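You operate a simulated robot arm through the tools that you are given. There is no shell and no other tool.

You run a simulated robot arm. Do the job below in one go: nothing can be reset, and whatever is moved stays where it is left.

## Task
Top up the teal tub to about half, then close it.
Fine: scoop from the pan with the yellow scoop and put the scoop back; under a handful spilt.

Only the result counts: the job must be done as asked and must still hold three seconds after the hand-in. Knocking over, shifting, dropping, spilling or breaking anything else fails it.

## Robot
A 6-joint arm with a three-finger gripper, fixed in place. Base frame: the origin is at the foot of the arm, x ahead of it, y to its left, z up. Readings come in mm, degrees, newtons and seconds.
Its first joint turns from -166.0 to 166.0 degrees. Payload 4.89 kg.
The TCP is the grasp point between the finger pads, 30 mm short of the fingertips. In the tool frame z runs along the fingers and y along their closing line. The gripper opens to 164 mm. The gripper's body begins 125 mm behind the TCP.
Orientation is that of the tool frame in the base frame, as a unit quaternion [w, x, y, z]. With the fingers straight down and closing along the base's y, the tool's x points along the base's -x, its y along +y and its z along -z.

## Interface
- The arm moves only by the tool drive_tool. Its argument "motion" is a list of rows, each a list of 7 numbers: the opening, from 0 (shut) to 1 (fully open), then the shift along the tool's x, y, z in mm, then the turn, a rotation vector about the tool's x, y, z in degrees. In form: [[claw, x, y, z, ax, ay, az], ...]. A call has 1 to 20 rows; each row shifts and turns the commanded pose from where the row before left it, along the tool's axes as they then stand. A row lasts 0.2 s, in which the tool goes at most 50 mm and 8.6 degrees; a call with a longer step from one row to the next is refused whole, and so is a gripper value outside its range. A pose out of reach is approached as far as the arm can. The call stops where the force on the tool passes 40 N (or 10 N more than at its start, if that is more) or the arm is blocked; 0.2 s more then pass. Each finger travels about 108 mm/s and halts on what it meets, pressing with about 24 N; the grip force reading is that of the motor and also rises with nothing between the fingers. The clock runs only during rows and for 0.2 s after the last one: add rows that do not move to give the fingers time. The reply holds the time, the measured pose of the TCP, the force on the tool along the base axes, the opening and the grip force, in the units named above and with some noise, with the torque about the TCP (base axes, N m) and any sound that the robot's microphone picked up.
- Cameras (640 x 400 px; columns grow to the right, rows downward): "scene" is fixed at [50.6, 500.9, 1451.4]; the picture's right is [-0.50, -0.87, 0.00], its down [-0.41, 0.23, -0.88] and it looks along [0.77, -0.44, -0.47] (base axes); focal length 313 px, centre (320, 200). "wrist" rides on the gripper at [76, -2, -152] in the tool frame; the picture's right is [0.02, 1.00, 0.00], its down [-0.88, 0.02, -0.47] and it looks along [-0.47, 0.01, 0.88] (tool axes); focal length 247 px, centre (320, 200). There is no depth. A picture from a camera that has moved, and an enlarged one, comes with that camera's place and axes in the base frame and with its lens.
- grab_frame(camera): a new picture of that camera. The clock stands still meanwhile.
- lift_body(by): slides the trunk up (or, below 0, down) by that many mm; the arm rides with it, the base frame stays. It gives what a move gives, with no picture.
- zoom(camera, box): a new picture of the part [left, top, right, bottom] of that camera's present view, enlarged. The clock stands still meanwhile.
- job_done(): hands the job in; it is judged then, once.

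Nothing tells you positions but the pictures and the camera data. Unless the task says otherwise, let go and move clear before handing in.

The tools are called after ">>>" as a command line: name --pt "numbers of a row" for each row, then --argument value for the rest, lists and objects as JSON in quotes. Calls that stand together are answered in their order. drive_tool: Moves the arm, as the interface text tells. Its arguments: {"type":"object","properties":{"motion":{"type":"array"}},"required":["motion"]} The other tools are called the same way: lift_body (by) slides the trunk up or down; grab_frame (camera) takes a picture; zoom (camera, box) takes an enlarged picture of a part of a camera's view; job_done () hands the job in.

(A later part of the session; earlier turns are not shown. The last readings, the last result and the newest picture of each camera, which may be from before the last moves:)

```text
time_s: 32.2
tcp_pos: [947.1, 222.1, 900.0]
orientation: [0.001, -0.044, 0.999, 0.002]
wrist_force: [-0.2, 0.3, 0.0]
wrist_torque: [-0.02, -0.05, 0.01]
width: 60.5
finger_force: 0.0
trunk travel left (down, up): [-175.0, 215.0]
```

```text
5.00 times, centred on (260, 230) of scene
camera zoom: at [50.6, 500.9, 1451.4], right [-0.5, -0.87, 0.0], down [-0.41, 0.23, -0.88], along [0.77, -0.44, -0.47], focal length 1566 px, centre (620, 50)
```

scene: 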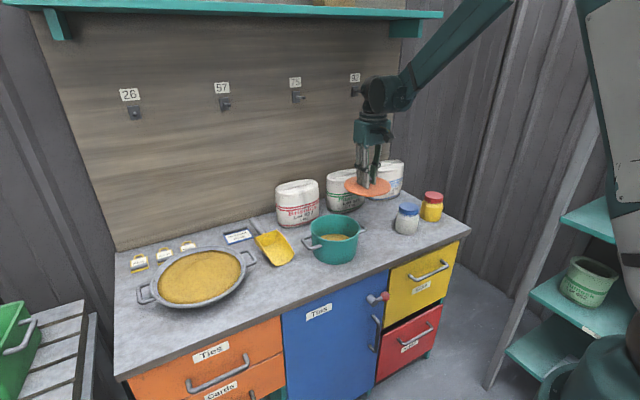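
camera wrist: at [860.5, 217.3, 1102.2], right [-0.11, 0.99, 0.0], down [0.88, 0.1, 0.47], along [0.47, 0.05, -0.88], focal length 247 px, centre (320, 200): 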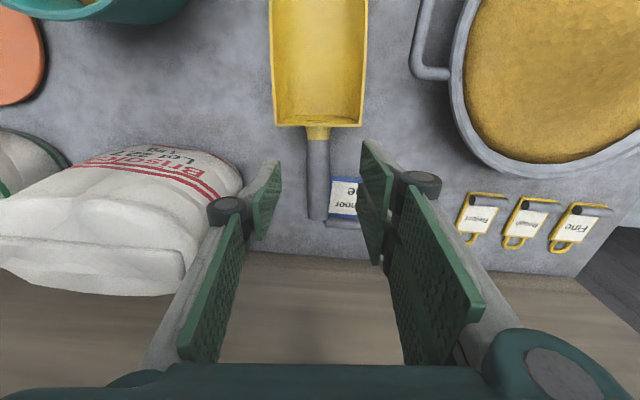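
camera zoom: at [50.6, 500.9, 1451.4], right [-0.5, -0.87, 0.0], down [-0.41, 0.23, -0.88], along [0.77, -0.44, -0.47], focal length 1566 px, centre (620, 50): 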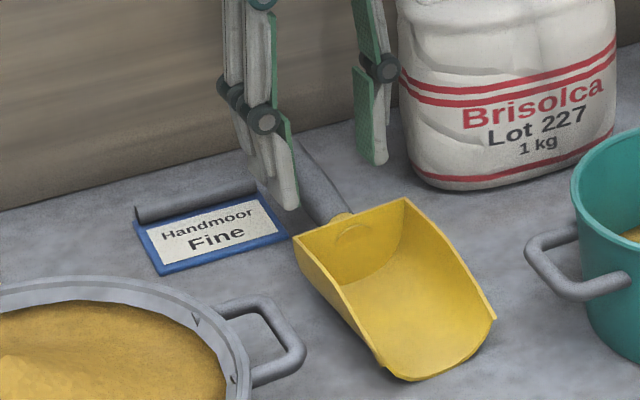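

It's now centred, with the bowl rim ~9 mm clear of the near pad. I'll nudge 2.5 mm toward the bowl and descend in steps.

>>> drive_tool --pt "0.34 2.5 0 5 0 0 0" --pt "0.34 0 0 10 0 0 0" --pt "0.34 0 0 10 0 0 0" --pt "0.34 0 0 10 0 0 0" --pt "0.34 0 0 8 0 0 0" --pt "0.34 0 0 5 0 0 0" --pt "0.34 0 0 3 0 0 0" --pt "0.34 0 0 0 0 0 0"

>>> zoom --camera "wrist" --box '[220, 60, 420, 260]'

>>> zoom --camera "scene" --box '[220, 190, 300, 270]'

```text
time_s: 34.0
tcp_pos: [943.5, 222.4, 850.0]
orientation: [0.002, -0.043, 0.999, 0.003]
wrist_force: [-0.5, 0.6, 0.2]
wrist_torque: [-0.01, 0.02, 0.03]
width: 55.6
finger_force: 0.1
trunk travel left (down, up): [-175.0, 215.0]
```

```text
2.00 times, centred on (320, 160) of wrist
camera zoom: at [868.7, 214.5, 999.8], right [-0.11, 0.99, 0.0], down [0.87, 0.09, 0.48], along [0.47, 0.05, -0.88], focal length 494 px, centre (320, 280)
```

zoom: 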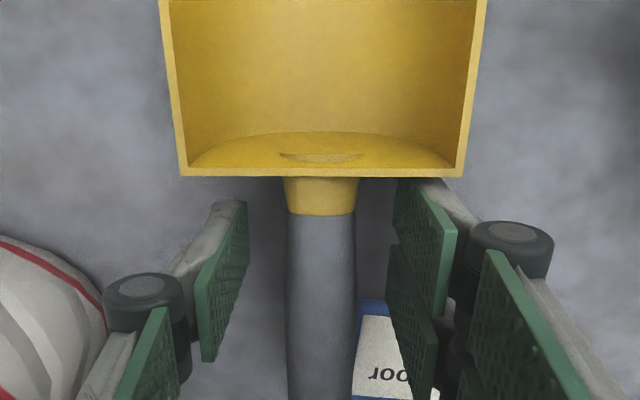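

```text
5.00 times, centred on (260, 230) of scene
camera zoom: at [50.6, 500.9, 1451.4], right [-0.5, -0.87, 0.0], down [-0.41, 0.23, -0.88], along [0.77, -0.44, -0.47], focal length 1566 px, centre (620, 50)
```

zoom: 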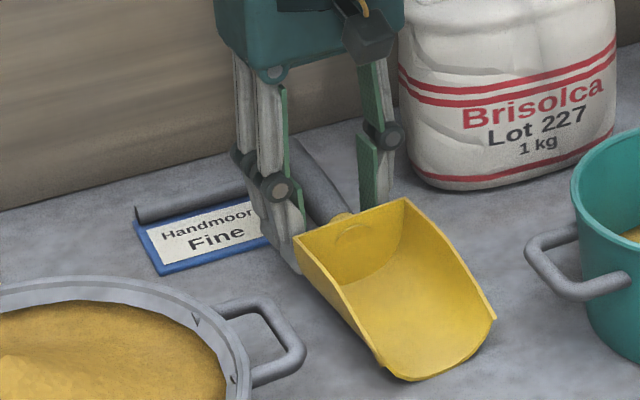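

>>> drive_tool --pt "0.34 0 0 3 0 0 0" --pt "0.2 0 0 0 0 0 0" --pt "0.1 0 0 0 0 0 0" --pt "0 0 0 0 0 0 0" --pt "0 0 0 0 0 0 0" --pt "0 0 0 0 0 0 0"

>>> zoom --camera "wrist" --box '[220, 60, 420, 260]'

>>> zoom --camera "scene" --box '[220, 190, 300, 270]'

```text
time_s: 35.4
tcp_pos: [942.5, 223.5, 846.4]
orientation: [0.002, -0.043, 0.999, 0.001]
wrist_force: [0.2, -0.1, -0.3]
wrist_torque: [-0.01, -0.1, -0.01]
width: 24.3
finger_force: 23.9
trunk travel left (down, up): [-175.0, 215.0]
```

```text
2.00 times, centred on (320, 160) of wrist
camera zoom: at [868.6, 214.6, 996.4], right [-0.11, 0.99, 0.0], down [0.87, 0.09, 0.48], along [0.47, 0.05, -0.88], focal length 494 px, centre (320, 280)
```

zoom: 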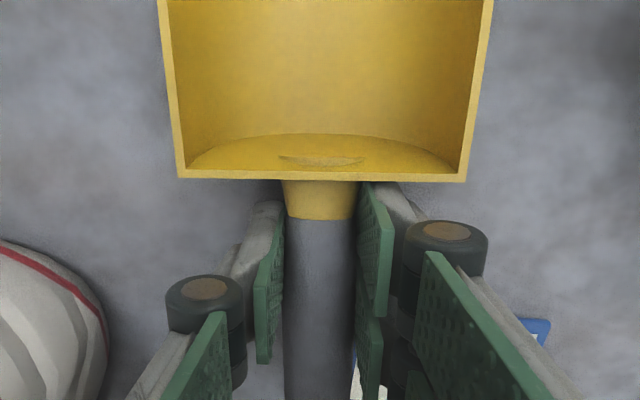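

```text
5.00 times, centred on (260, 230) of scene
camera zoom: at [50.6, 500.9, 1451.4], right [-0.5, -0.87, 0.0], down [-0.41, 0.23, -0.88], along [0.77, -0.44, -0.47], focal length 1566 px, centre (620, 50)
```

zoom: 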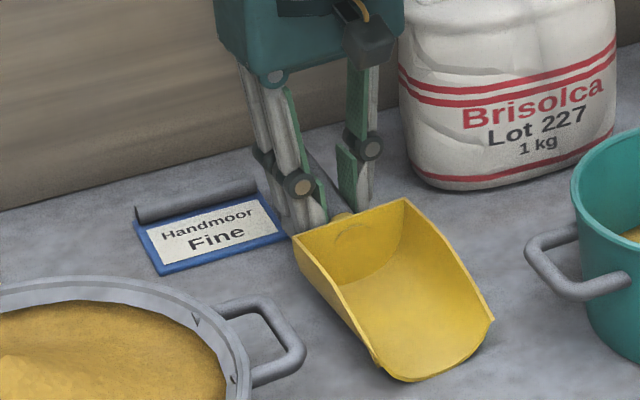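

The scoop is gripped (24.3 mm). Its home pose is TCP (942.5, 223.5, 846.4) with 5° yaw. I'll lift it straight up and check for droop.

>>> drive_tool --pt "0 0 0 -3 0 0 0" --pt "0 0 0 -8 0 0 0" --pt "0 0 0 -15 0 0 0" --pt "0 0 0 -20 0 0 0" --pt "0 0 0 -25 0 0 0" --pt "0 0 0 -25 0 0 0" --pt "0 0 0 -25 0 0 0" --pt "0 0 0 -25 0 0 0" --pt "0 0 0 -10 0 0 0" --pt "0 0 0 0 0 0 0"

>>> grab_frame --camera "wrist"

>>> zoom --camera "scene" --box '[130, 160, 310, 310]'

```text
time_s: 37.6
tcp_pos: [943.4, 222.6, 1002.4]
orientation: [0.002, -0.043, 0.999, 0.002]
wrist_force: [0.4, -0.4, -1.8]
wrist_torque: [0.01, -0.1, 0.05]
width: 24.2
finger_force: 24.4
trunk travel left (down, up): [-175.0, 215.0]
```

```text
taken
camera wrist: at [868.4, 214.1, 1153.8], right [-0.11, 0.99, 0.0], down [0.87, 0.09, 0.48], along [0.47, 0.05, -0.88], focal length 247 px, centre (320, 200)
```

wrist: 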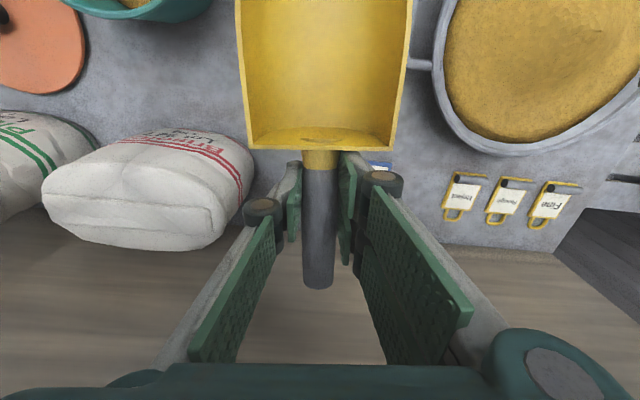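

```text
2.67 times, centred on (220, 235) of scene
camera zoom: at [50.6, 500.9, 1451.4], right [-0.5, -0.87, 0.0], down [-0.41, 0.23, -0.88], along [0.77, -0.44, -0.47], focal length 835 px, centre (587, 107)
```

zoom: 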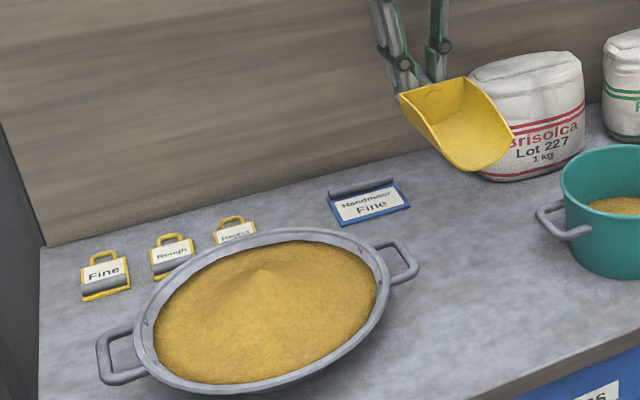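

The scoop is held steadily. The pan centre is about (811, 456) with the mound peak maybe near z 890. I'll move back from the wall and yaw the tool by 90° so the mouth points to +y, which keeps the arm in reach for scooping.

>>> drive_tool --pt "0 20 0 -10 0 0 0" --pt "0 30 0 -20 0 0 0" --pt "0 20 0 -10 0 0 4" --pt "0 0 0 0 0 0 8" --pt "0 0 0 0 0 0 8" --pt "0 0 0 0 0 0 8" --pt "0 0 0 0 0 0 8" --pt "0 0 0 0 0 0 8" --pt "0 0 0 0 0 0 8" --pt "0 0 0 0 0 0 8" --pt "0 0 0 0 0 0 8" --pt "0 0 0 0 0 0 8" --pt "0 0 0 0 0 0 8" --pt "0 0 0 0 0 0 6" --pt "0 0 0 0 0 0 0"

>>> grab_frame --camera "wrist"

>>> grab_frame --camera "scene"

```text
time_s: 40.8
tcp_pos: [873.5, 215.4, 1042.7]
orientation: [-0.001, 0.677, 0.736, 0.002]
wrist_force: [0.3, 0.0, -3.1]
wrist_torque: [-0.13, -0.04, -0.01]
width: 24.4
finger_force: 23.4
trunk travel left (down, up): [-175.0, 215.0]
```

```text
taken
camera wrist: at [866.1, 291.6, 1193.5], right [0.99, 0.11, 0.0], down [0.09, -0.88, 0.47], along [0.05, -0.47, -0.88], focal length 247 px, centre (320, 200)
```

wrist: 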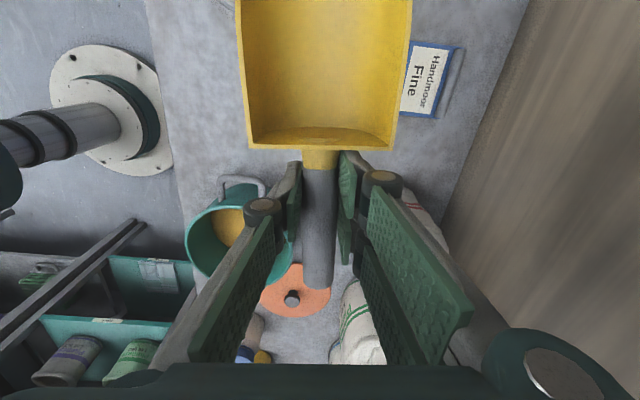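

```text
taken
```

scene: 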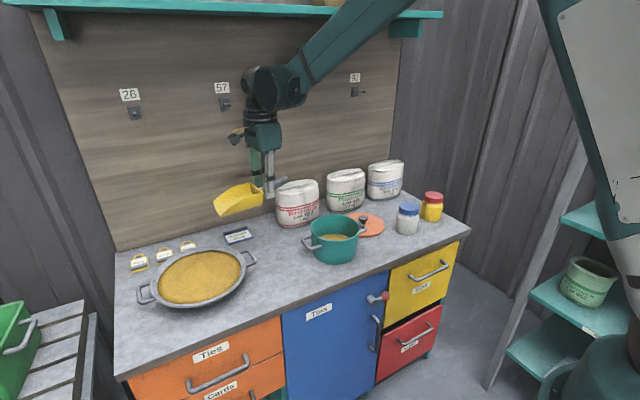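

The yaw is done. I fit the pan rim at z ≈ 860, centre (810, 455), R ≈ 128, with a mound about 25–30 mm high. I'll move to the pre-entry pose behind the near rim and pitch the mouth down 25°, still above the grain.

>>> drive_tool --pt "0 8 -5 5 0 0 0" --pt "0 14 -9 9 0 0 0" --pt "0 16 -10 10 0 0 0" --pt "0 14 -9 9 0 0 0" --pt "0 10 -6.7 6.7 0 0 0" --pt "0 4 -3 3 0 0 0" --pt "0 0 0 0 0 -3 0" --pt "0 0 0 0 0 -5 0" --pt "0 0 0 0 0 -6 0" --pt "0 0 0 0 0 -6 0" --pt "0 0 0 0 0 -5 0" --pt "0 0 0 0 0 0 0"

>>> grab_frame --camera "wrist"

>>> zoom --camera "scene" --box '[120, 150, 300, 320]'

```text
time_s: 43.4
tcp_pos: [826.3, 279.0, 998.5]
orientation: [0.159, 0.66, 0.72, -0.144]
wrist_force: [0.7, 0.1, -2.1]
wrist_torque: [-0.14, -0.02, -0.03]
width: 24.5
finger_force: 24.0
trunk travel left (down, up): [-175.0, 215.0]
```

```text
taken
camera wrist: at [813.1, 411.7, 1103.8], right [0.99, 0.11, -0.01], down [0.07, -0.6, 0.8], along [0.08, -0.8, -0.6], focal length 247 px, centre (320, 200)
```

wrist: 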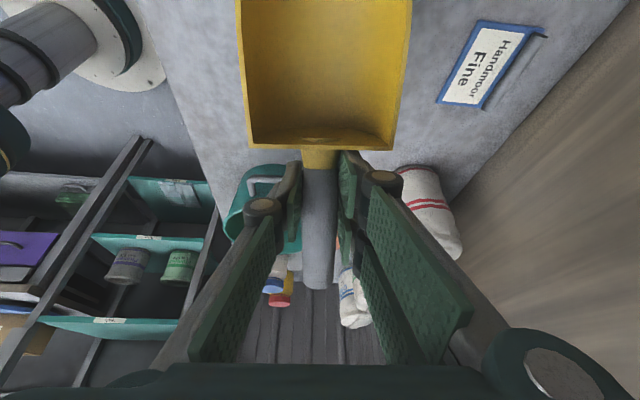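

```text
2.35 times, centred on (210, 235) of scene
camera zoom: at [50.6, 500.9, 1451.4], right [-0.5, -0.87, 0.0], down [-0.41, 0.23, -0.88], along [0.77, -0.44, -0.47], focal length 737 px, centre (579, 118)
```

zoom: 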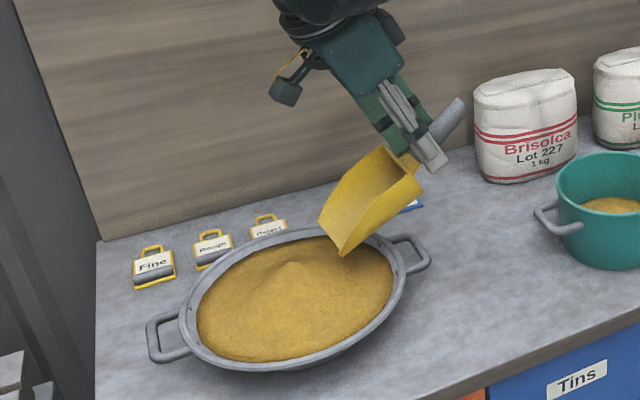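

The lip is predicted at about (815, 398, 895), just above the near part of the mound. I'll plunge and start sweeping gently.

>>> drive_tool --pt "0 5.3 0 11.3 0 0 0" --pt "0 5.3 0 11.3 0 0 0" --pt "0 15.1 0 4 0 0 0" --pt "0 15.1 0 4 0 0 0" --pt "0 13.3 0 -4.6 0 0 0"

>>> zoom --camera "scene" --box '[120, 150, 300, 320]'

>>> grab_frame --camera "wrist"

```text
time_s: 44.6
tcp_pos: [821.2, 315.5, 952.1]
orientation: [0.159, 0.661, 0.719, -0.145]
wrist_force: [0.7, -0.6, -1.9]
wrist_torque: [-0.03, 0.0, 0.0]
width: 24.6
finger_force: 23.9
trunk travel left (down, up): [-175.0, 215.0]
```

```text
2.35 times, centred on (210, 235) of scene
camera zoom: at [50.6, 500.9, 1451.4], right [-0.5, -0.87, 0.0], down [-0.41, 0.23, -0.88], along [0.77, -0.44, -0.47], focal length 737 px, centre (579, 118)
```

zoom: 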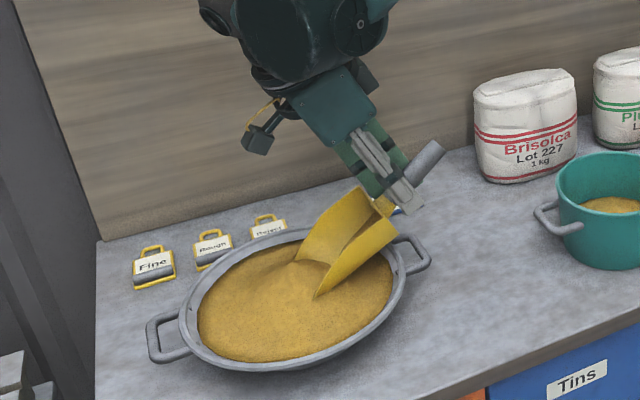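

```text
taken
camera wrist: at [809.6, 448.8, 1056.7], right [0.99, 0.11, -0.01], down [0.07, -0.6, 0.8], along [0.08, -0.79, -0.6], focal length 247 px, centre (320, 200)
```

wrist: 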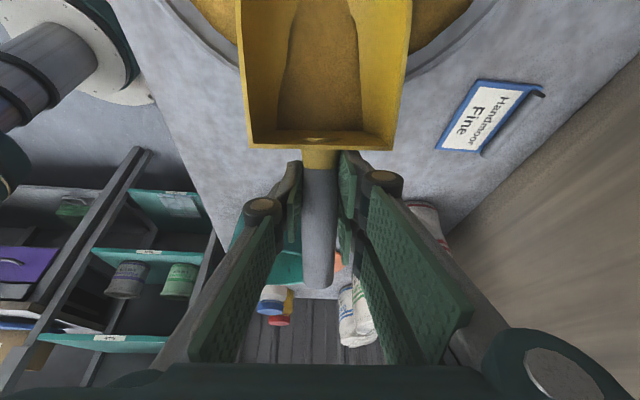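

Grain is entering the scoop with almost no resistance. I'll continue the sweep, then look before levelling.

>>> drive_tool --pt "0 13.3 0 -4.6 0 0 0" --pt "0 13.3 0 -4.6 0 0 0" --pt "0 13.3 0 -4.6 0 0 0" --pt "0 13.3 0 -4.6 0 0 0"

>>> zoom --camera "scene" --box '[120, 150, 300, 320]'

>>> grab_frame --camera "wrist"

```text
time_s: 45.6
tcp_pos: [818.1, 371.8, 947.4]
orientation: [0.16, 0.66, 0.72, -0.144]
wrist_force: [0.4, -0.2, -2.8]
wrist_torque: [-0.08, 0.02, -0.03]
width: 24.3
finger_force: 23.4
trunk travel left (down, up): [-175.0, 215.0]
```

```text
2.35 times, centred on (210, 235) of scene
camera zoom: at [50.6, 500.9, 1451.4], right [-0.5, -0.87, 0.0], down [-0.41, 0.23, -0.88], along [0.77, -0.44, -0.47], focal length 737 px, centre (579, 118)
```

zoom: 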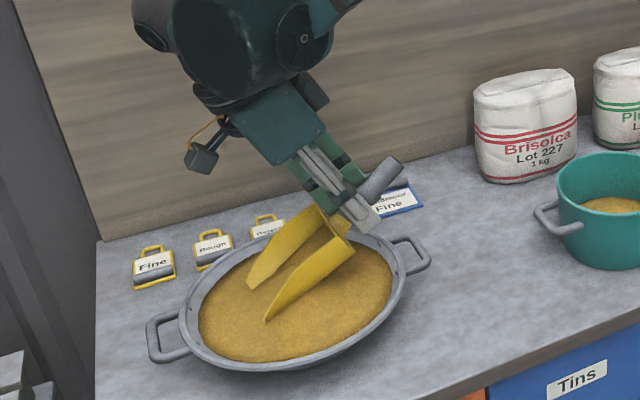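

```text
taken
camera wrist: at [805.3, 504.7, 1053.1], right [0.99, 0.11, -0.01], down [0.07, -0.6, 0.8], along [0.08, -0.8, -0.6], focal length 247 px, centre (320, 200)
```

wrist: 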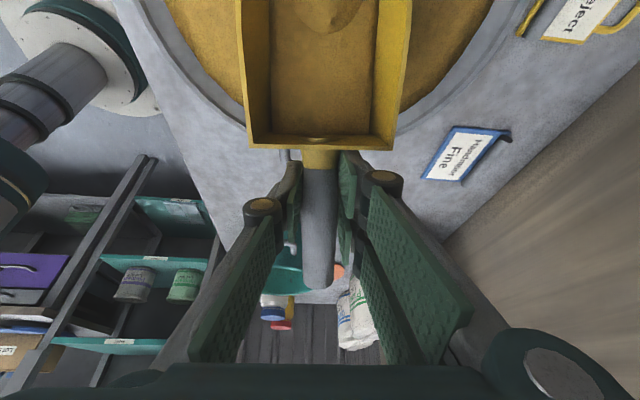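

The scoop has a good load. I'll level it past horizontal (mouth slightly up) and lift gently.

>>> drive_tool --pt "0 5 0 -2 0 2 0" --pt "0 5 0 -2 0 4 0" --pt "0 3 0 -2 0 5 0" --pt "0 0 0 -2 0 5 0" --pt "0 0 0 -2 0 5 0" --pt "0 0 0 -2 0 5 0" --pt "0 0 0 -2 0 4 0" --pt "0 0 0 -2 0 3 0" --pt "0 0.5 0 -5 0 2 0" --pt "0 2 0 -12 0 0 0" --pt "0 2.8 0 -20 0 0 0" --pt "0 3.5 0 -25 0 0 0" --pt "0 2.8 0 -20 0 0 0" --pt "0 1.4 0 -10 0 0 0" --pt "0 0 0 0 0 0 0"

>>> zoom --camera "scene" --box '[120, 150, 300, 320]'

>>> grab_frame --camera "wrist"

```text
time_s: 48.8
tcp_pos: [816.4, 383.8, 1050.9]
orientation: [-0.064, 0.673, 0.734, 0.061]
wrist_force: [-0.6, 0.8, -3.3]
wrist_torque: [-0.19, -0.01, 0.03]
width: 24.3
finger_force: 23.8
trunk travel left (down, up): [-175.0, 215.0]
```

```text
2.35 times, centred on (210, 235) of scene
camera zoom: at [50.6, 500.9, 1451.4], right [-0.5, -0.87, 0.0], down [-0.41, 0.23, -0.88], along [0.77, -0.44, -0.47], focal length 737 px, centre (579, 118)
```

zoom: 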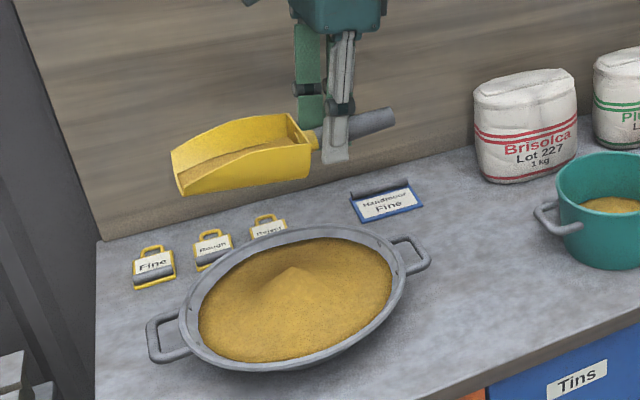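

```text
taken
camera wrist: at [811.1, 431.8, 1213.5], right [0.99, 0.11, 0.01], down [0.1, -0.95, 0.31], along [0.04, -0.31, -0.95], focal length 247 px, centre (320, 200)
```

wrist: 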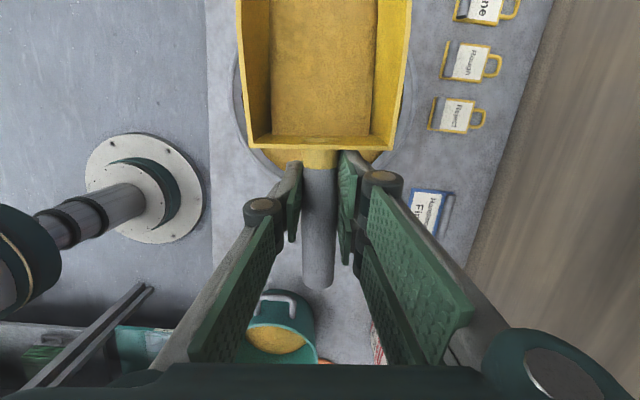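

The scoop holds a decent load, tilted mouth-up ~10°. I'll carry it level along −y so the lip ends up above the tub centre.

>>> drive_tool --pt "0 -9.9 -1.5 -0.83 0 0 0" --pt "0 -19.75 -3 -1.67 0 0 0" --pt "0 -29.6 -4.5 -2.5 0 0 0" --pt "0 -39.5 -6 -3.34 0 0 0" --pt "0 -39.5 -6 -3.34 0 0 0" --pt "0 -39.5 -6 -3.34 0 0 0" --pt "0 -39.5 -6 -3.34 0 0 0" --pt "0 -39.5 -6 -3.34 0 0 0" --pt "0 -39.5 -6 -3.34 0 0 0" --pt "0 -39.5 -6 -3.34 0 0 0" --pt "0 -39.5 -6 -3.34 0 0 0" --pt "0 -39.5 -6 -3.34 0 0 0" --pt "0 -39.5 -6 -3.34 0 0 0" --pt "0 -29.6 -4.5 -2.5 0 0 0" --pt "0 -19.75 -3 -1.67 0 0 0" --pt "0 -9.9 -1.5 -0.83 0 0 0" --pt "0 0 0 0 0 0 0"

>>> grab_frame --camera "wrist"

>>> zoom --camera "scene" --box '[230, 130, 430, 280]'

```text
time_s: 52.4
tcp_pos: [782.1, -135.1, 1001.7]
orientation: [-0.064, 0.673, 0.734, 0.062]
wrist_force: [0.6, 0.0, -2.5]
wrist_torque: [-0.2, -0.02, -0.01]
width: 24.6
finger_force: 23.8
trunk travel left (down, up): [-175.0, 215.0]
```

```text
taken
camera wrist: at [777.3, -87.3, 1164.3], right [0.99, 0.11, 0.01], down [0.1, -0.95, 0.31], along [0.04, -0.31, -0.95], focal length 247 px, centre (320, 200)
```

wrist: 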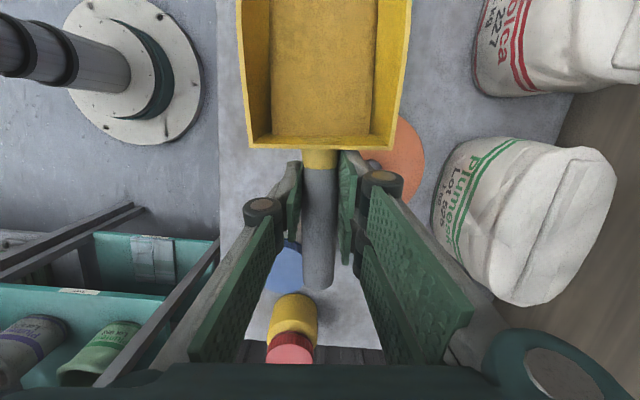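

```text
2.67 times, centred on (330, 205) of scene
camera zoom: at [50.6, 500.9, 1451.4], right [-0.5, -0.87, 0.0], down [-0.41, 0.23, -0.88], along [0.77, -0.44, -0.47], focal length 835 px, centre (293, 187)
```

zoom: 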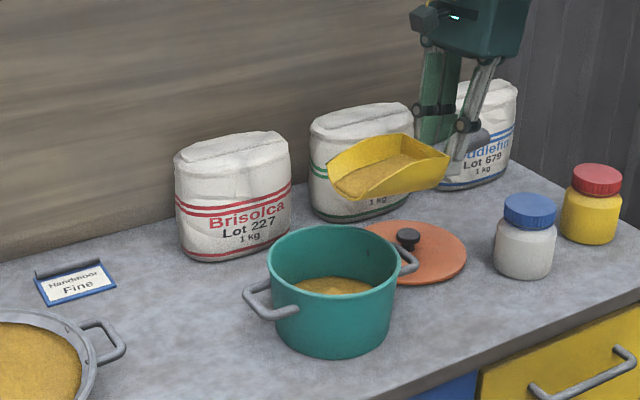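

The lip is at about (770, 13, 988), almost over the tub centre. I'll lower to just above the rim, shift slightly forward, then tilt pivoting about the lip.

>>> drive_tool --pt "0 0.5 0 6 0 0 0" --pt "0 0.5 0 12 0 0 0" --pt "0 0.5 0 12 0 0 0" --pt "0 0.5 0 12 0 0 0" --pt "0 0.5 0 6 0 0 0" --pt "0 4 0 1 0 0 0" --pt "0 5.1 0 -14.9 0 -6 0" --pt "0 5.1 0 -14.9 0 -6 0" --pt "0 5.1 0 -14.9 0 -6 0" --pt "0 5.1 0 -14.9 0 -6 0" --pt "0 0 0 0 0 0 0"

>>> zoom --camera "scene" --box '[230, 130, 430, 280]'

>>> grab_frame --camera "wrist"

```text
time_s: 54.8
tcp_pos: [780.2, -100.1, 1014.2]
orientation: [0.09, 0.671, 0.732, -0.08]
wrist_force: [-0.3, 0.2, -2.8]
wrist_torque: [-0.18, 0.0, -0.02]
width: 24.6
finger_force: 24.1
trunk travel left (down, up): [-175.0, 215.0]
```

```text
2.67 times, centred on (330, 205) of scene
camera zoom: at [50.6, 500.9, 1451.4], right [-0.5, -0.87, 0.0], down [-0.41, 0.23, -0.88], along [0.77, -0.44, -0.47], focal length 835 px, centre (293, 187)
```

zoom: 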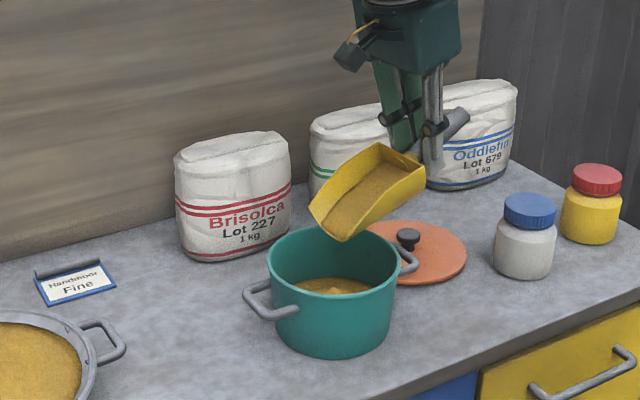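

```text
taken
camera wrist: at [769.5, 11.2, 1143.2], right [0.99, 0.11, 0.0], down [0.08, -0.74, 0.67], along [0.07, -0.67, -0.74], focal length 247 px, centre (320, 200)
```

wrist: 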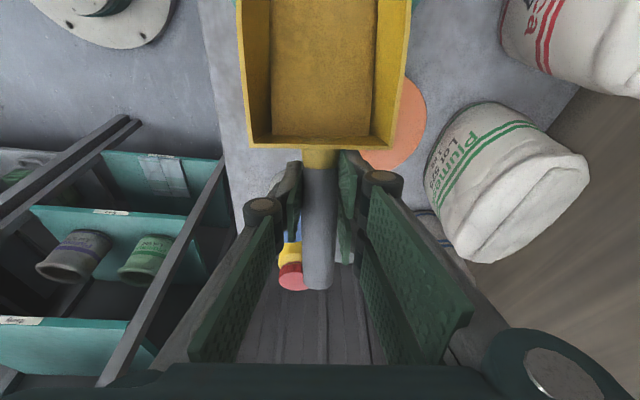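

The lip is over the tub at about (765, 28, 939). I'll lower ~15 mm and continue tilting to pour.

>>> drive_tool --pt "0 3.6 0 14.6 0 0 0" --pt "0 5.1 0 -14.9 0 -6 0" --pt "0 5.1 0 -14.9 0 -6 0" --pt "0 5.1 0 -14.9 0 -6 0" --pt "0 0 0 0 0 0 0" --pt "0 5.1 0 -14.9 0 -6 0" --pt "0 0 0 0 0 0 0" --pt "0 5.1 0 -14.9 0 -6 0" --pt "0 0 0 0 0 0 0"

>>> zoom --camera "scene" --box '[230, 130, 430, 280]'

>>> grab_frame --camera "wrist"

```text
time_s: 56.8
tcp_pos: [774.7, -46.8, 1054.0]
orientation: [0.276, 0.627, 0.683, -0.251]
wrist_force: [0.1, 0.2, -1.7]
wrist_torque: [0.0, 0.01, -0.03]
width: 24.5
finger_force: 24.0
trunk travel left (down, up): [-175.0, 215.0]
```

```text
2.67 times, centred on (330, 205) of scene
camera zoom: at [50.6, 500.9, 1451.4], right [-0.5, -0.87, 0.0], down [-0.41, 0.23, -0.88], along [0.77, -0.44, -0.47], focal length 835 px, centre (293, 187)
```

zoom: 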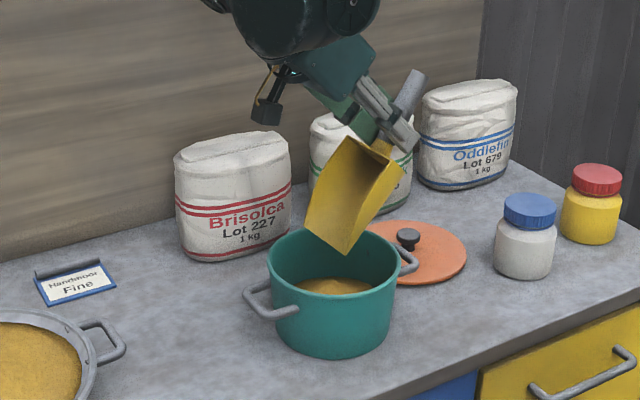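

```text
taken
camera wrist: at [761.8, 114.6, 1109.7], right [0.99, 0.1, -0.01], down [0.04, -0.3, 0.95], along [0.09, -0.95, -0.31], focal length 247 px, centre (320, 200)
```

wrist: 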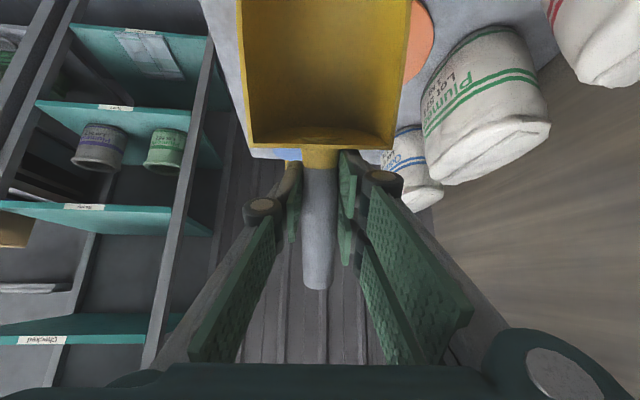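

The scoop emptied into the tub with no visible spill. I'll level the scoop and check the tub level.

>>> drive_tool --pt "0 0 0 -5 0 3 0" --pt "0 0 0 -5 0 6 0" --pt "0 -5 0 -5 0 7 0" --pt "0 -10 0 0 0 7 0" --pt "0 -15 0 0 0 7 0" --pt "0 -20 0 0 0 7 0" --pt "0 -20 0 0 0 6 0" --pt "0 -10 0 0 0 2 0" --pt "0 0 0 0 0 0 0"

>>> zoom --camera "scene" --box '[300, 205, 370, 270]'

>>> zoom --camera "scene" --box '[120, 150, 420, 320]'

```text
time_s: 58.8
tcp_pos: [781.3, -111.8, 1085.0]
orientation: [-0.006, 0.675, 0.738, 0.009]
wrist_force: [-0.2, -0.3, -2.8]
wrist_torque: [-0.05, 0.01, -0.04]
width: 24.2
finger_force: 24.4
trunk travel left (down, up): [-175.0, 215.0]
```

```text
6.15 times, centred on (335, 238) of scene
camera zoom: at [50.6, 500.9, 1451.4], right [-0.5, -0.87, 0.0], down [-0.41, 0.23, -0.88], along [0.77, -0.44, -0.47], focal length 1928 px, centre (228, -31)
```

zoom: 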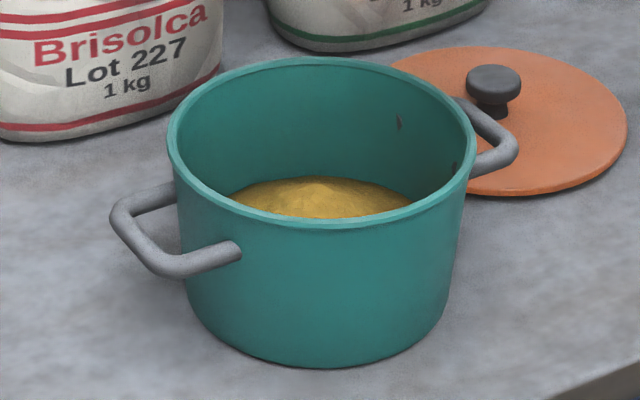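

```text
2.13 times, centred on (270, 235) of scene
camera zoom: at [50.6, 500.9, 1451.4], right [-0.5, -0.87, 0.0], down [-0.41, 0.23, -0.88], along [0.77, -0.44, -0.47], focal length 668 px, centre (427, 125)
```

zoom: 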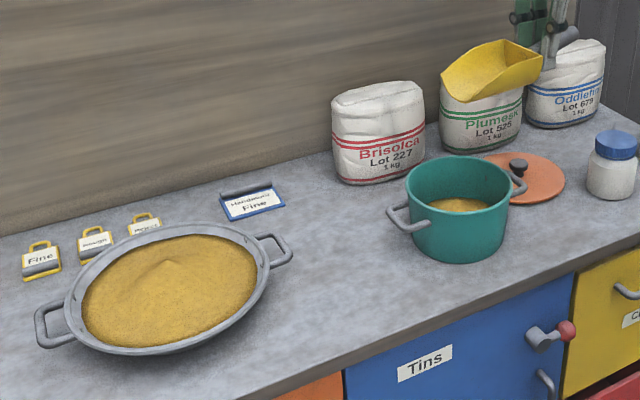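

I'll return to the pan for a second, deeper scoop, and measure the tub level with the wrist camera after pouring it.

>>> drive_tool --pt "0 9.65 1.93 2.16 0 0 0" --pt "0 19.3 3.86 4.3 0 0 0" --pt "0 29 5.8 6.5 0 0 0" --pt "0 38.6 7.7 8.6 0 0 0" --pt "0 38.6 7.7 8.6 0 0 0" --pt "0 38.6 7.7 8.6 0 0 0" --pt "0 38.6 7.7 8.6 0 0 0" --pt "0 38.6 7.7 8.6 0 0 0" --pt "0 38.6 7.7 8.6 0 0 0" --pt "0 38.6 7.7 8.6 0 0 0" --pt "0 29 5.8 6.5 0 0 0" --pt "0 19.3 3.86 4.3 0 -4 0" --pt "0 9.65 1.93 2.16 0 -5 0" --pt "0 0 0 0 0 -6 0" --pt "0 0 0 0 0 -6 0" --pt "0 0 0 0 0 -5 0" --pt "0 0 0 0 0 0 0"

>>> zoom --camera "scene" --box '[120, 150, 300, 320]'

>>> grab_frame --camera "wrist"

```text
time_s: 62.4
tcp_pos: [824.3, 282.0, 1006.9]
orientation: [0.16, 0.66, 0.72, -0.145]
wrist_force: [-0.4, 0.7, -2.9]
wrist_torque: [-0.17, -0.03, 0.02]
width: 24.4
finger_force: 24.2
trunk travel left (down, up): [-175.0, 215.0]
```

```text
2.35 times, centred on (210, 235) of scene
camera zoom: at [50.6, 500.9, 1451.4], right [-0.5, -0.87, 0.0], down [-0.41, 0.23, -0.88], along [0.77, -0.44, -0.47], focal length 737 px, centre (579, 118)
```

zoom: 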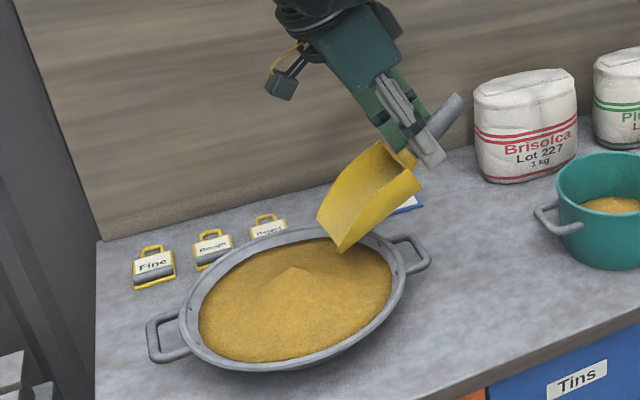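

```text
taken
camera wrist: at [812.0, 414.2, 1112.1], right [0.99, 0.11, -0.01], down [0.07, -0.6, 0.8], along [0.08, -0.8, -0.6], focal length 247 px, centre (320, 200)
```

wrist: 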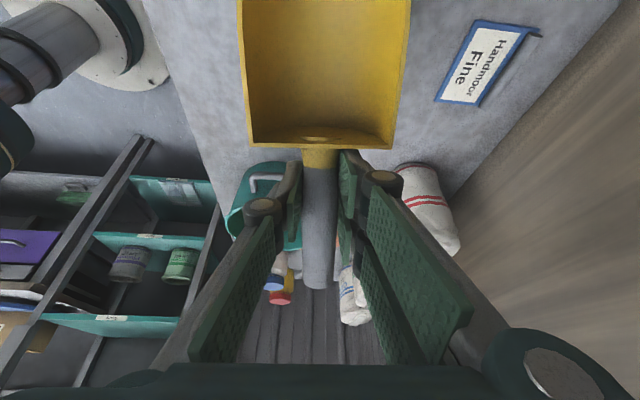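

>>> drive_tool --pt "0 6.1 0 13.1 0 0 0" --pt "0 6.1 0 13.1 0 0 0" --pt "0 6.1 0 13.1 0 0 0" --pt "0 6.1 0 13.1 0 0 0" --pt "0 18.2 0 3.6 0 0 0" --pt "0 18.2 0 3.6 0 0 0" --pt "0 14.5 0 -6.8 0 0 0" --pt "0 14.5 0 -6.8 0 0 0" --pt "0 14.5 0 -6.8 0 0 0" --pt "0 14.5 0 -6.8 0 0 0"

>>> zoom --camera "scene" --box '[120, 150, 300, 320]'

>>> grab_frame --camera "wrist"

```text
time_s: 64.6
tcp_pos: [814.6, 374.3, 926.8]
orientation: [0.159, 0.661, 0.72, -0.144]
wrist_force: [0.9, -1.5, -4.2]
wrist_torque: [-0.05, 0.01, -0.01]
width: 24.7
finger_force: 24.4
trunk travel left (down, up): [-175.0, 215.0]
```

```text
2.35 times, centred on (210, 235) of scene
camera zoom: at [50.6, 500.9, 1451.4], right [-0.5, -0.87, 0.0], down [-0.41, 0.23, -0.88], along [0.77, -0.44, -0.47], focal length 737 px, centre (579, 118)
```

zoom: 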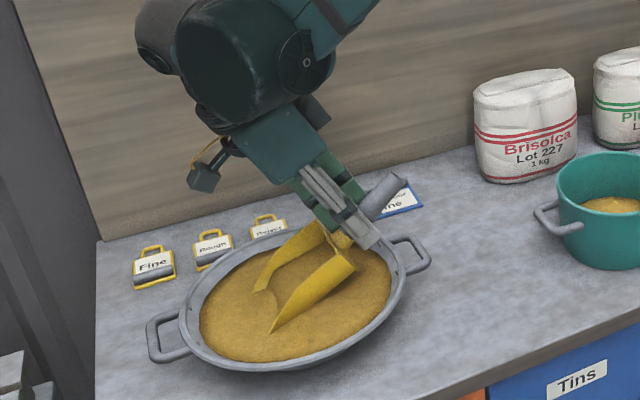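

```text
taken
camera wrist: at [802.7, 507.2, 1032.0], right [0.99, 0.11, -0.01], down [0.07, -0.6, 0.8], along [0.08, -0.8, -0.6], focal length 247 px, centre (320, 200)
```

wrist: 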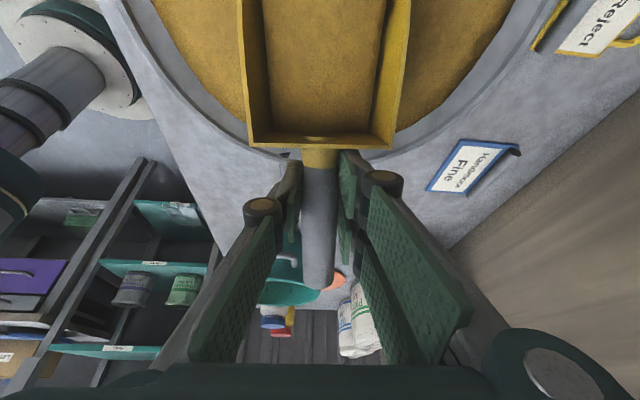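

A fuller load this time. I'll level and lift it.

>>> drive_tool --pt "0 6 0 -3 0 2 0" --pt "0 6 0 -3 0 4 0" --pt "0 4 0 -3 0 5 0" --pt "0 2 0 -3 0 5 0" --pt "0 0 0 -3 0 5 0" --pt "0 0 0 -3 0 5 0" --pt "0 0 0 -3 0 5 0" --pt "0 0 0 -3 0 4 0" --pt "0 1 0 -6 0 2 0" --pt "0 2 0 -12 0 0 0" --pt "0 3.5 0 -20 0 0 0" --pt "0 4.3 0 -25 0 0 0" --pt "0 4.3 0 -25 0 0 0" --pt "0 3.5 0 -20 0 0 0" --pt "0 1.7 0 -10 0 0 0" --pt "0 0 0 0 0 0 0"

>>> zoom --camera "scene" --box '[120, 150, 300, 320]'

>>> grab_frame --camera "wrist"

```text
time_s: 68.0
tcp_pos: [814.6, 390.8, 1063.3]
orientation: [-0.078, 0.672, 0.733, 0.073]
wrist_force: [0.2, -0.7, -3.3]
wrist_torque: [-0.23, -0.06, -0.02]
width: 24.6
finger_force: 24.1
trunk travel left (down, up): [-175.0, 215.0]
```

```text
2.35 times, centred on (210, 235) of scene
camera zoom: at [50.6, 500.9, 1451.4], right [-0.5, -0.87, 0.0], down [-0.41, 0.23, -0.88], along [0.77, -0.44, -0.47], focal length 737 px, centre (579, 118)
```

zoom: 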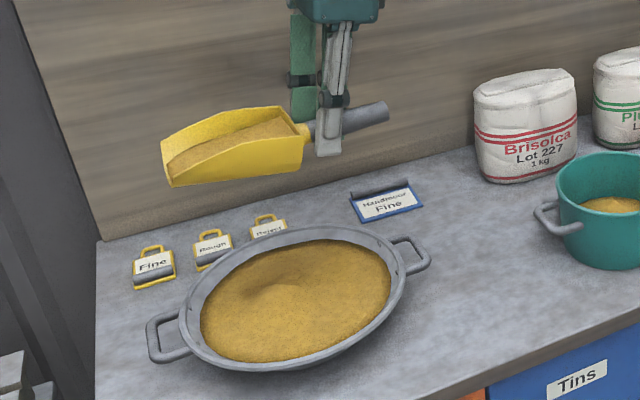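

```text
taken
camera wrist: at [809.5, 432.2, 1227.1], right [0.99, 0.11, 0.01], down [0.1, -0.96, 0.28], along [0.04, -0.27, -0.96], focal length 247 px, centre (320, 200)
```

wrist: 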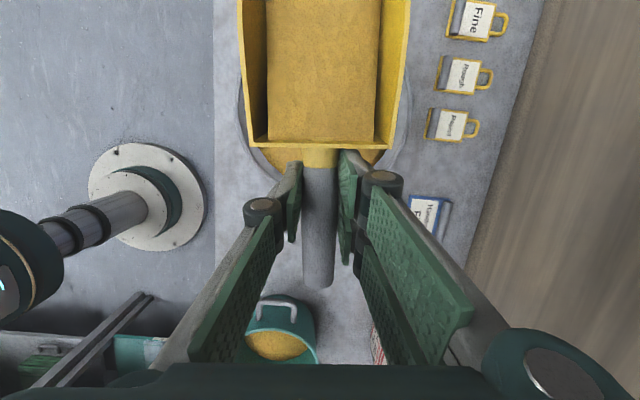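

The load is good, so I'll carry it to the tub the same way.

>>> drive_tool --pt "0 -9.9 -1.46 -0.92 0 0 0" --pt "0 -19.8 -2.92 -1.84 0 0 0" --pt "0 -29.7 -4.38 -2.76 0 0 0" --pt "0 -39.6 -5.84 -3.68 0 0 0" --pt "0 -39.6 -5.84 -3.68 0 0 0" --pt "0 -39.6 -5.84 -3.68 0 0 0" --pt "0 -39.6 -5.84 -3.68 0 0 0" --pt "0 -39.6 -5.84 -3.68 0 0 0" --pt "0 -39.6 -5.84 -3.68 0 0 0" --pt "0 -39.6 -5.84 -3.68 0 0 0" --pt "0 -39.6 -5.84 -3.68 0 0 0" --pt "0 -39.6 -5.84 -3.68 0 0 0" --pt "0 -39.6 -5.84 -3.68 0 0 0" --pt "0 -29.7 -4.38 -2.76 0 0 0" --pt "0 -19.8 -2.92 -1.84 0 0 0" --pt "0 -9.9 -1.46 -0.92 0 0 0" --pt "0 0 0 0 0 0 0"

>>> zoom --camera "scene" --box '[230, 130, 430, 280]'

```text
time_s: 71.6
tcp_pos: [784.5, -127.1, 1002.1]
orientation: [-0.076, 0.673, 0.732, 0.073]
wrist_force: [-0.1, -0.9, -3.1]
wrist_torque: [-0.2, -0.04, 0.0]
width: 24.3
finger_force: 23.8
trunk travel left (down, up): [-175.0, 215.0]
```

```text
2.67 times, centred on (330, 205) of scene
camera zoom: at [50.6, 500.9, 1451.4], right [-0.5, -0.87, 0.0], down [-0.41, 0.23, -0.88], along [0.77, -0.44, -0.47], focal length 835 px, centre (293, 187)
```

zoom: 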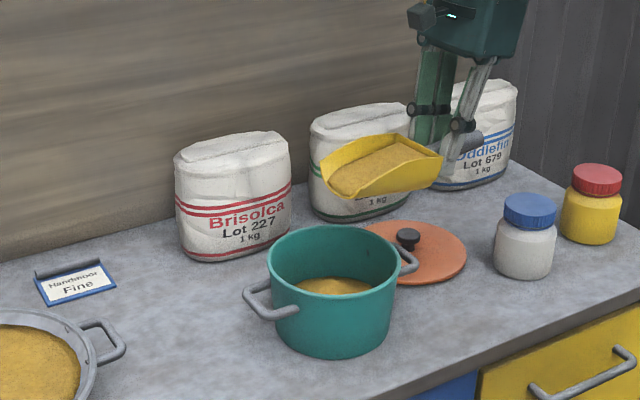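

>>> drive_tool --pt "0 -1.2 0 6 0 0 0" --pt "0 -2.4 0 12 0 0 0" --pt "0 -2.4 0 12 0 0 0" --pt "0 -2.4 0 12 0 0 0" --pt "0 -2.4 0 10 0 0 0" --pt "0 3 0 4 0 0 0" --pt "0 5.1 0 -14.9 0 -6 0" --pt "0 5.1 0 -14.9 0 -6 0" --pt "0 5.1 0 -14.9 0 -6 0" --pt "0 5.1 0 -12 0 -6 0" --pt "0 5.1 0 -12 0 -6 0" --pt "0 5.1 0 -14.9 0 -6 0" --pt "0 0 0 0 0 0 0" --pt "0 5.1 0 -14.9 0 -6 0" --pt "0 0 0 0 0 0 0" --pt "0 5.1 0 -14.9 0 -6 0" --pt "0 0 0 0 0 0 0" --pt "0 5.1 0 -14.9 0 -6 0" --pt "0 0 0 0 0 0 0" --pt "0 0 0 0 0 0 0"

>>> zoom --camera "scene" --box '[230, 130, 430, 280]'

>>> grab_frame --camera "wrist"

```text
time_s: 75.8
tcp_pos: [776.9, -55.1, 1057.3]
orientation: [0.265, 0.631, 0.688, -0.24]
wrist_force: [0.9, -0.8, -0.8]
wrist_torque: [-0.04, -0.02, -0.01]
width: 24.4
finger_force: 24.0
trunk travel left (down, up): [-175.0, 215.0]
```

```text
2.67 times, centred on (330, 205) of scene
camera zoom: at [50.6, 500.9, 1451.4], right [-0.5, -0.87, 0.0], down [-0.41, 0.23, -0.88], along [0.77, -0.44, -0.47], focal length 835 px, centre (293, 187)
```

zoom: 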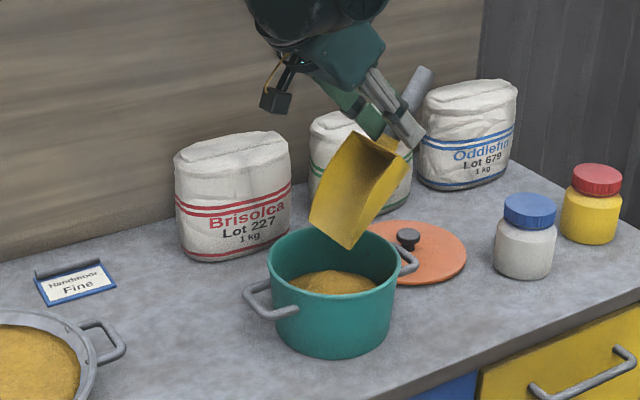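

```text
taken
camera wrist: at [763.0, 103.8, 1119.2], right [0.99, 0.1, -0.01], down [0.05, -0.34, 0.94], along [0.09, -0.94, -0.34], focal length 247 px, centre (320, 200)
```

wrist: 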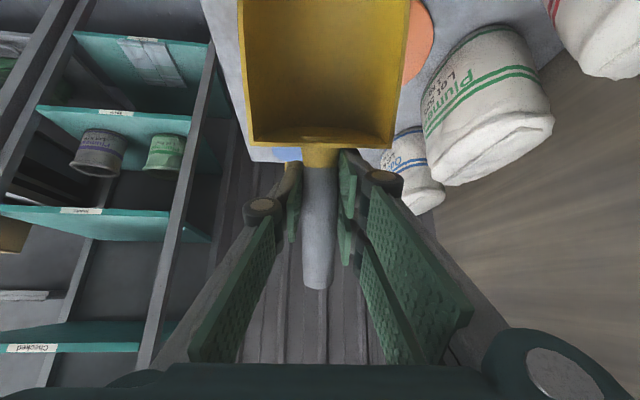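

The level has visibly risen. I'll level the scoop and move aside so the wrist camera can look into the tub.

>>> drive_tool --pt "0 0 0 -5 0 3 0" --pt "0 0 0 -8 0 6 0" --pt "0 -5 0 -8 0 7 0" --pt "0 -10 0 -5 0 7 0" --pt "0 -12 0 0 0 7 0" --pt "0 -12 0 0 0 7 0" --pt "0 -6 0 0 0 6 0" --pt "0 0 -10 0 0 0 0" --pt "0 4 -25 0 0 0 0" --pt "0 6 -40 0 0 0 0" --pt "0 6 -45 0 0 0 0" --pt "0 6 -45 0 0 0 0" --pt "0 6 -45 0 0 0 0" --pt "0 3 -30 0 0 0 0" --pt "0 0 -15 0 0 0 0" --pt "0 0 -5 0 0 0 0" --pt "0 0 0 0 0 0 0"

>>> grab_frame --camera "wrist"

>>> zoom --camera "scene" --box '[300, 205, 370, 270]'

```text
time_s: 79.4
tcp_pos: [517.8, -73.3, 1094.0]
orientation: [-0.006, 0.675, 0.738, 0.008]
wrist_force: [0.3, 0.6, -1.8]
wrist_torque: [-0.11, -0.03, -0.02]
width: 24.4
finger_force: 24.3
trunk travel left (down, up): [-175.0, 215.0]
```

```text
taken
camera wrist: at [510.7, 0.3, 1246.9], right [0.99, 0.11, 0.0], down [0.09, -0.89, 0.46], along [0.05, -0.45, -0.89], focal length 247 px, centre (320, 200)
```

wrist: 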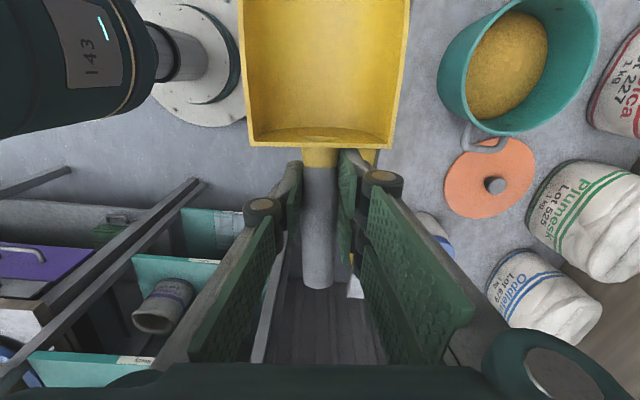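

```text
6.15 times, centred on (335, 238) of scene
camera zoom: at [50.6, 500.9, 1451.4], right [-0.5, -0.87, 0.0], down [-0.41, 0.23, -0.88], along [0.77, -0.44, -0.47], focal length 1928 px, centre (228, -31)
```

zoom: 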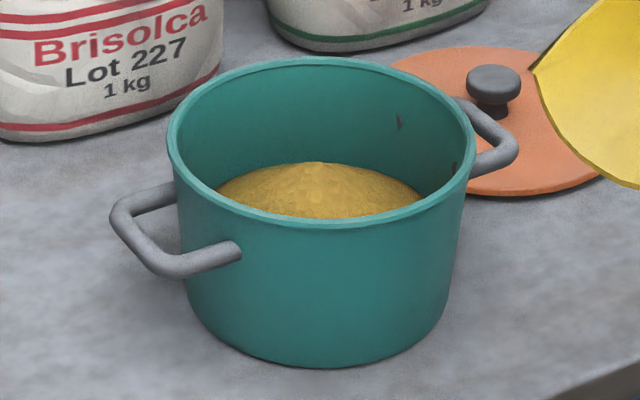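

>>> zoom --camera "wrist" --box '[420, 0, 620, 150]'

>>> zoom --camera "scene" --box '[310, 210, 360, 255]'

```text
2.67 times, centred on (520, 75) of wrist
camera zoom: at [510.7, 0.3, 1246.9], right [0.99, 0.11, 0.0], down [0.09, -0.89, 0.46], along [0.05, -0.45, -0.89], focal length 659 px, centre (-213, 533)
```

zoom: 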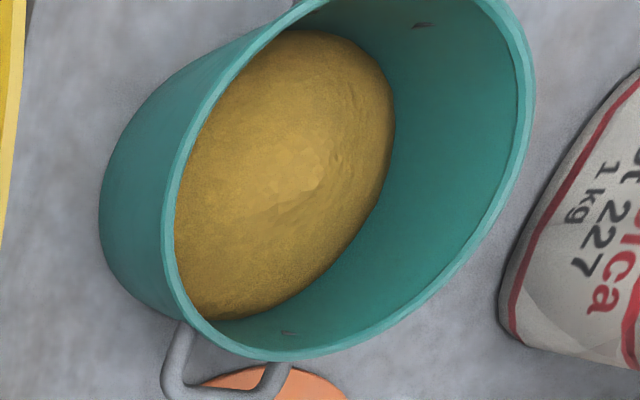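

```text
8.89 times, centred on (335, 232) of scene
camera zoom: at [50.6, 500.9, 1451.4], right [-0.5, -0.87, 0.0], down [-0.41, 0.23, -0.88], along [0.77, -0.44, -0.47], focal length 2784 px, centre (187, -89)
```

zoom: 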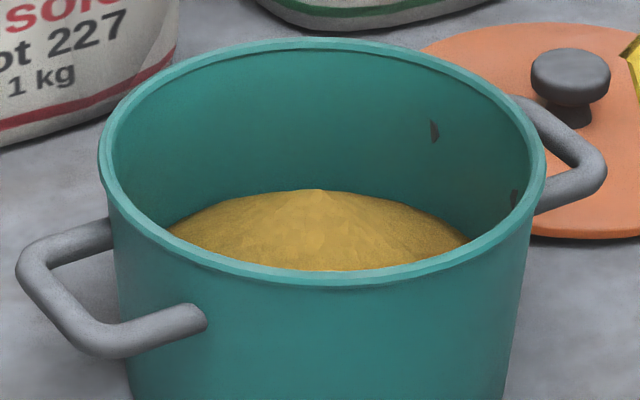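

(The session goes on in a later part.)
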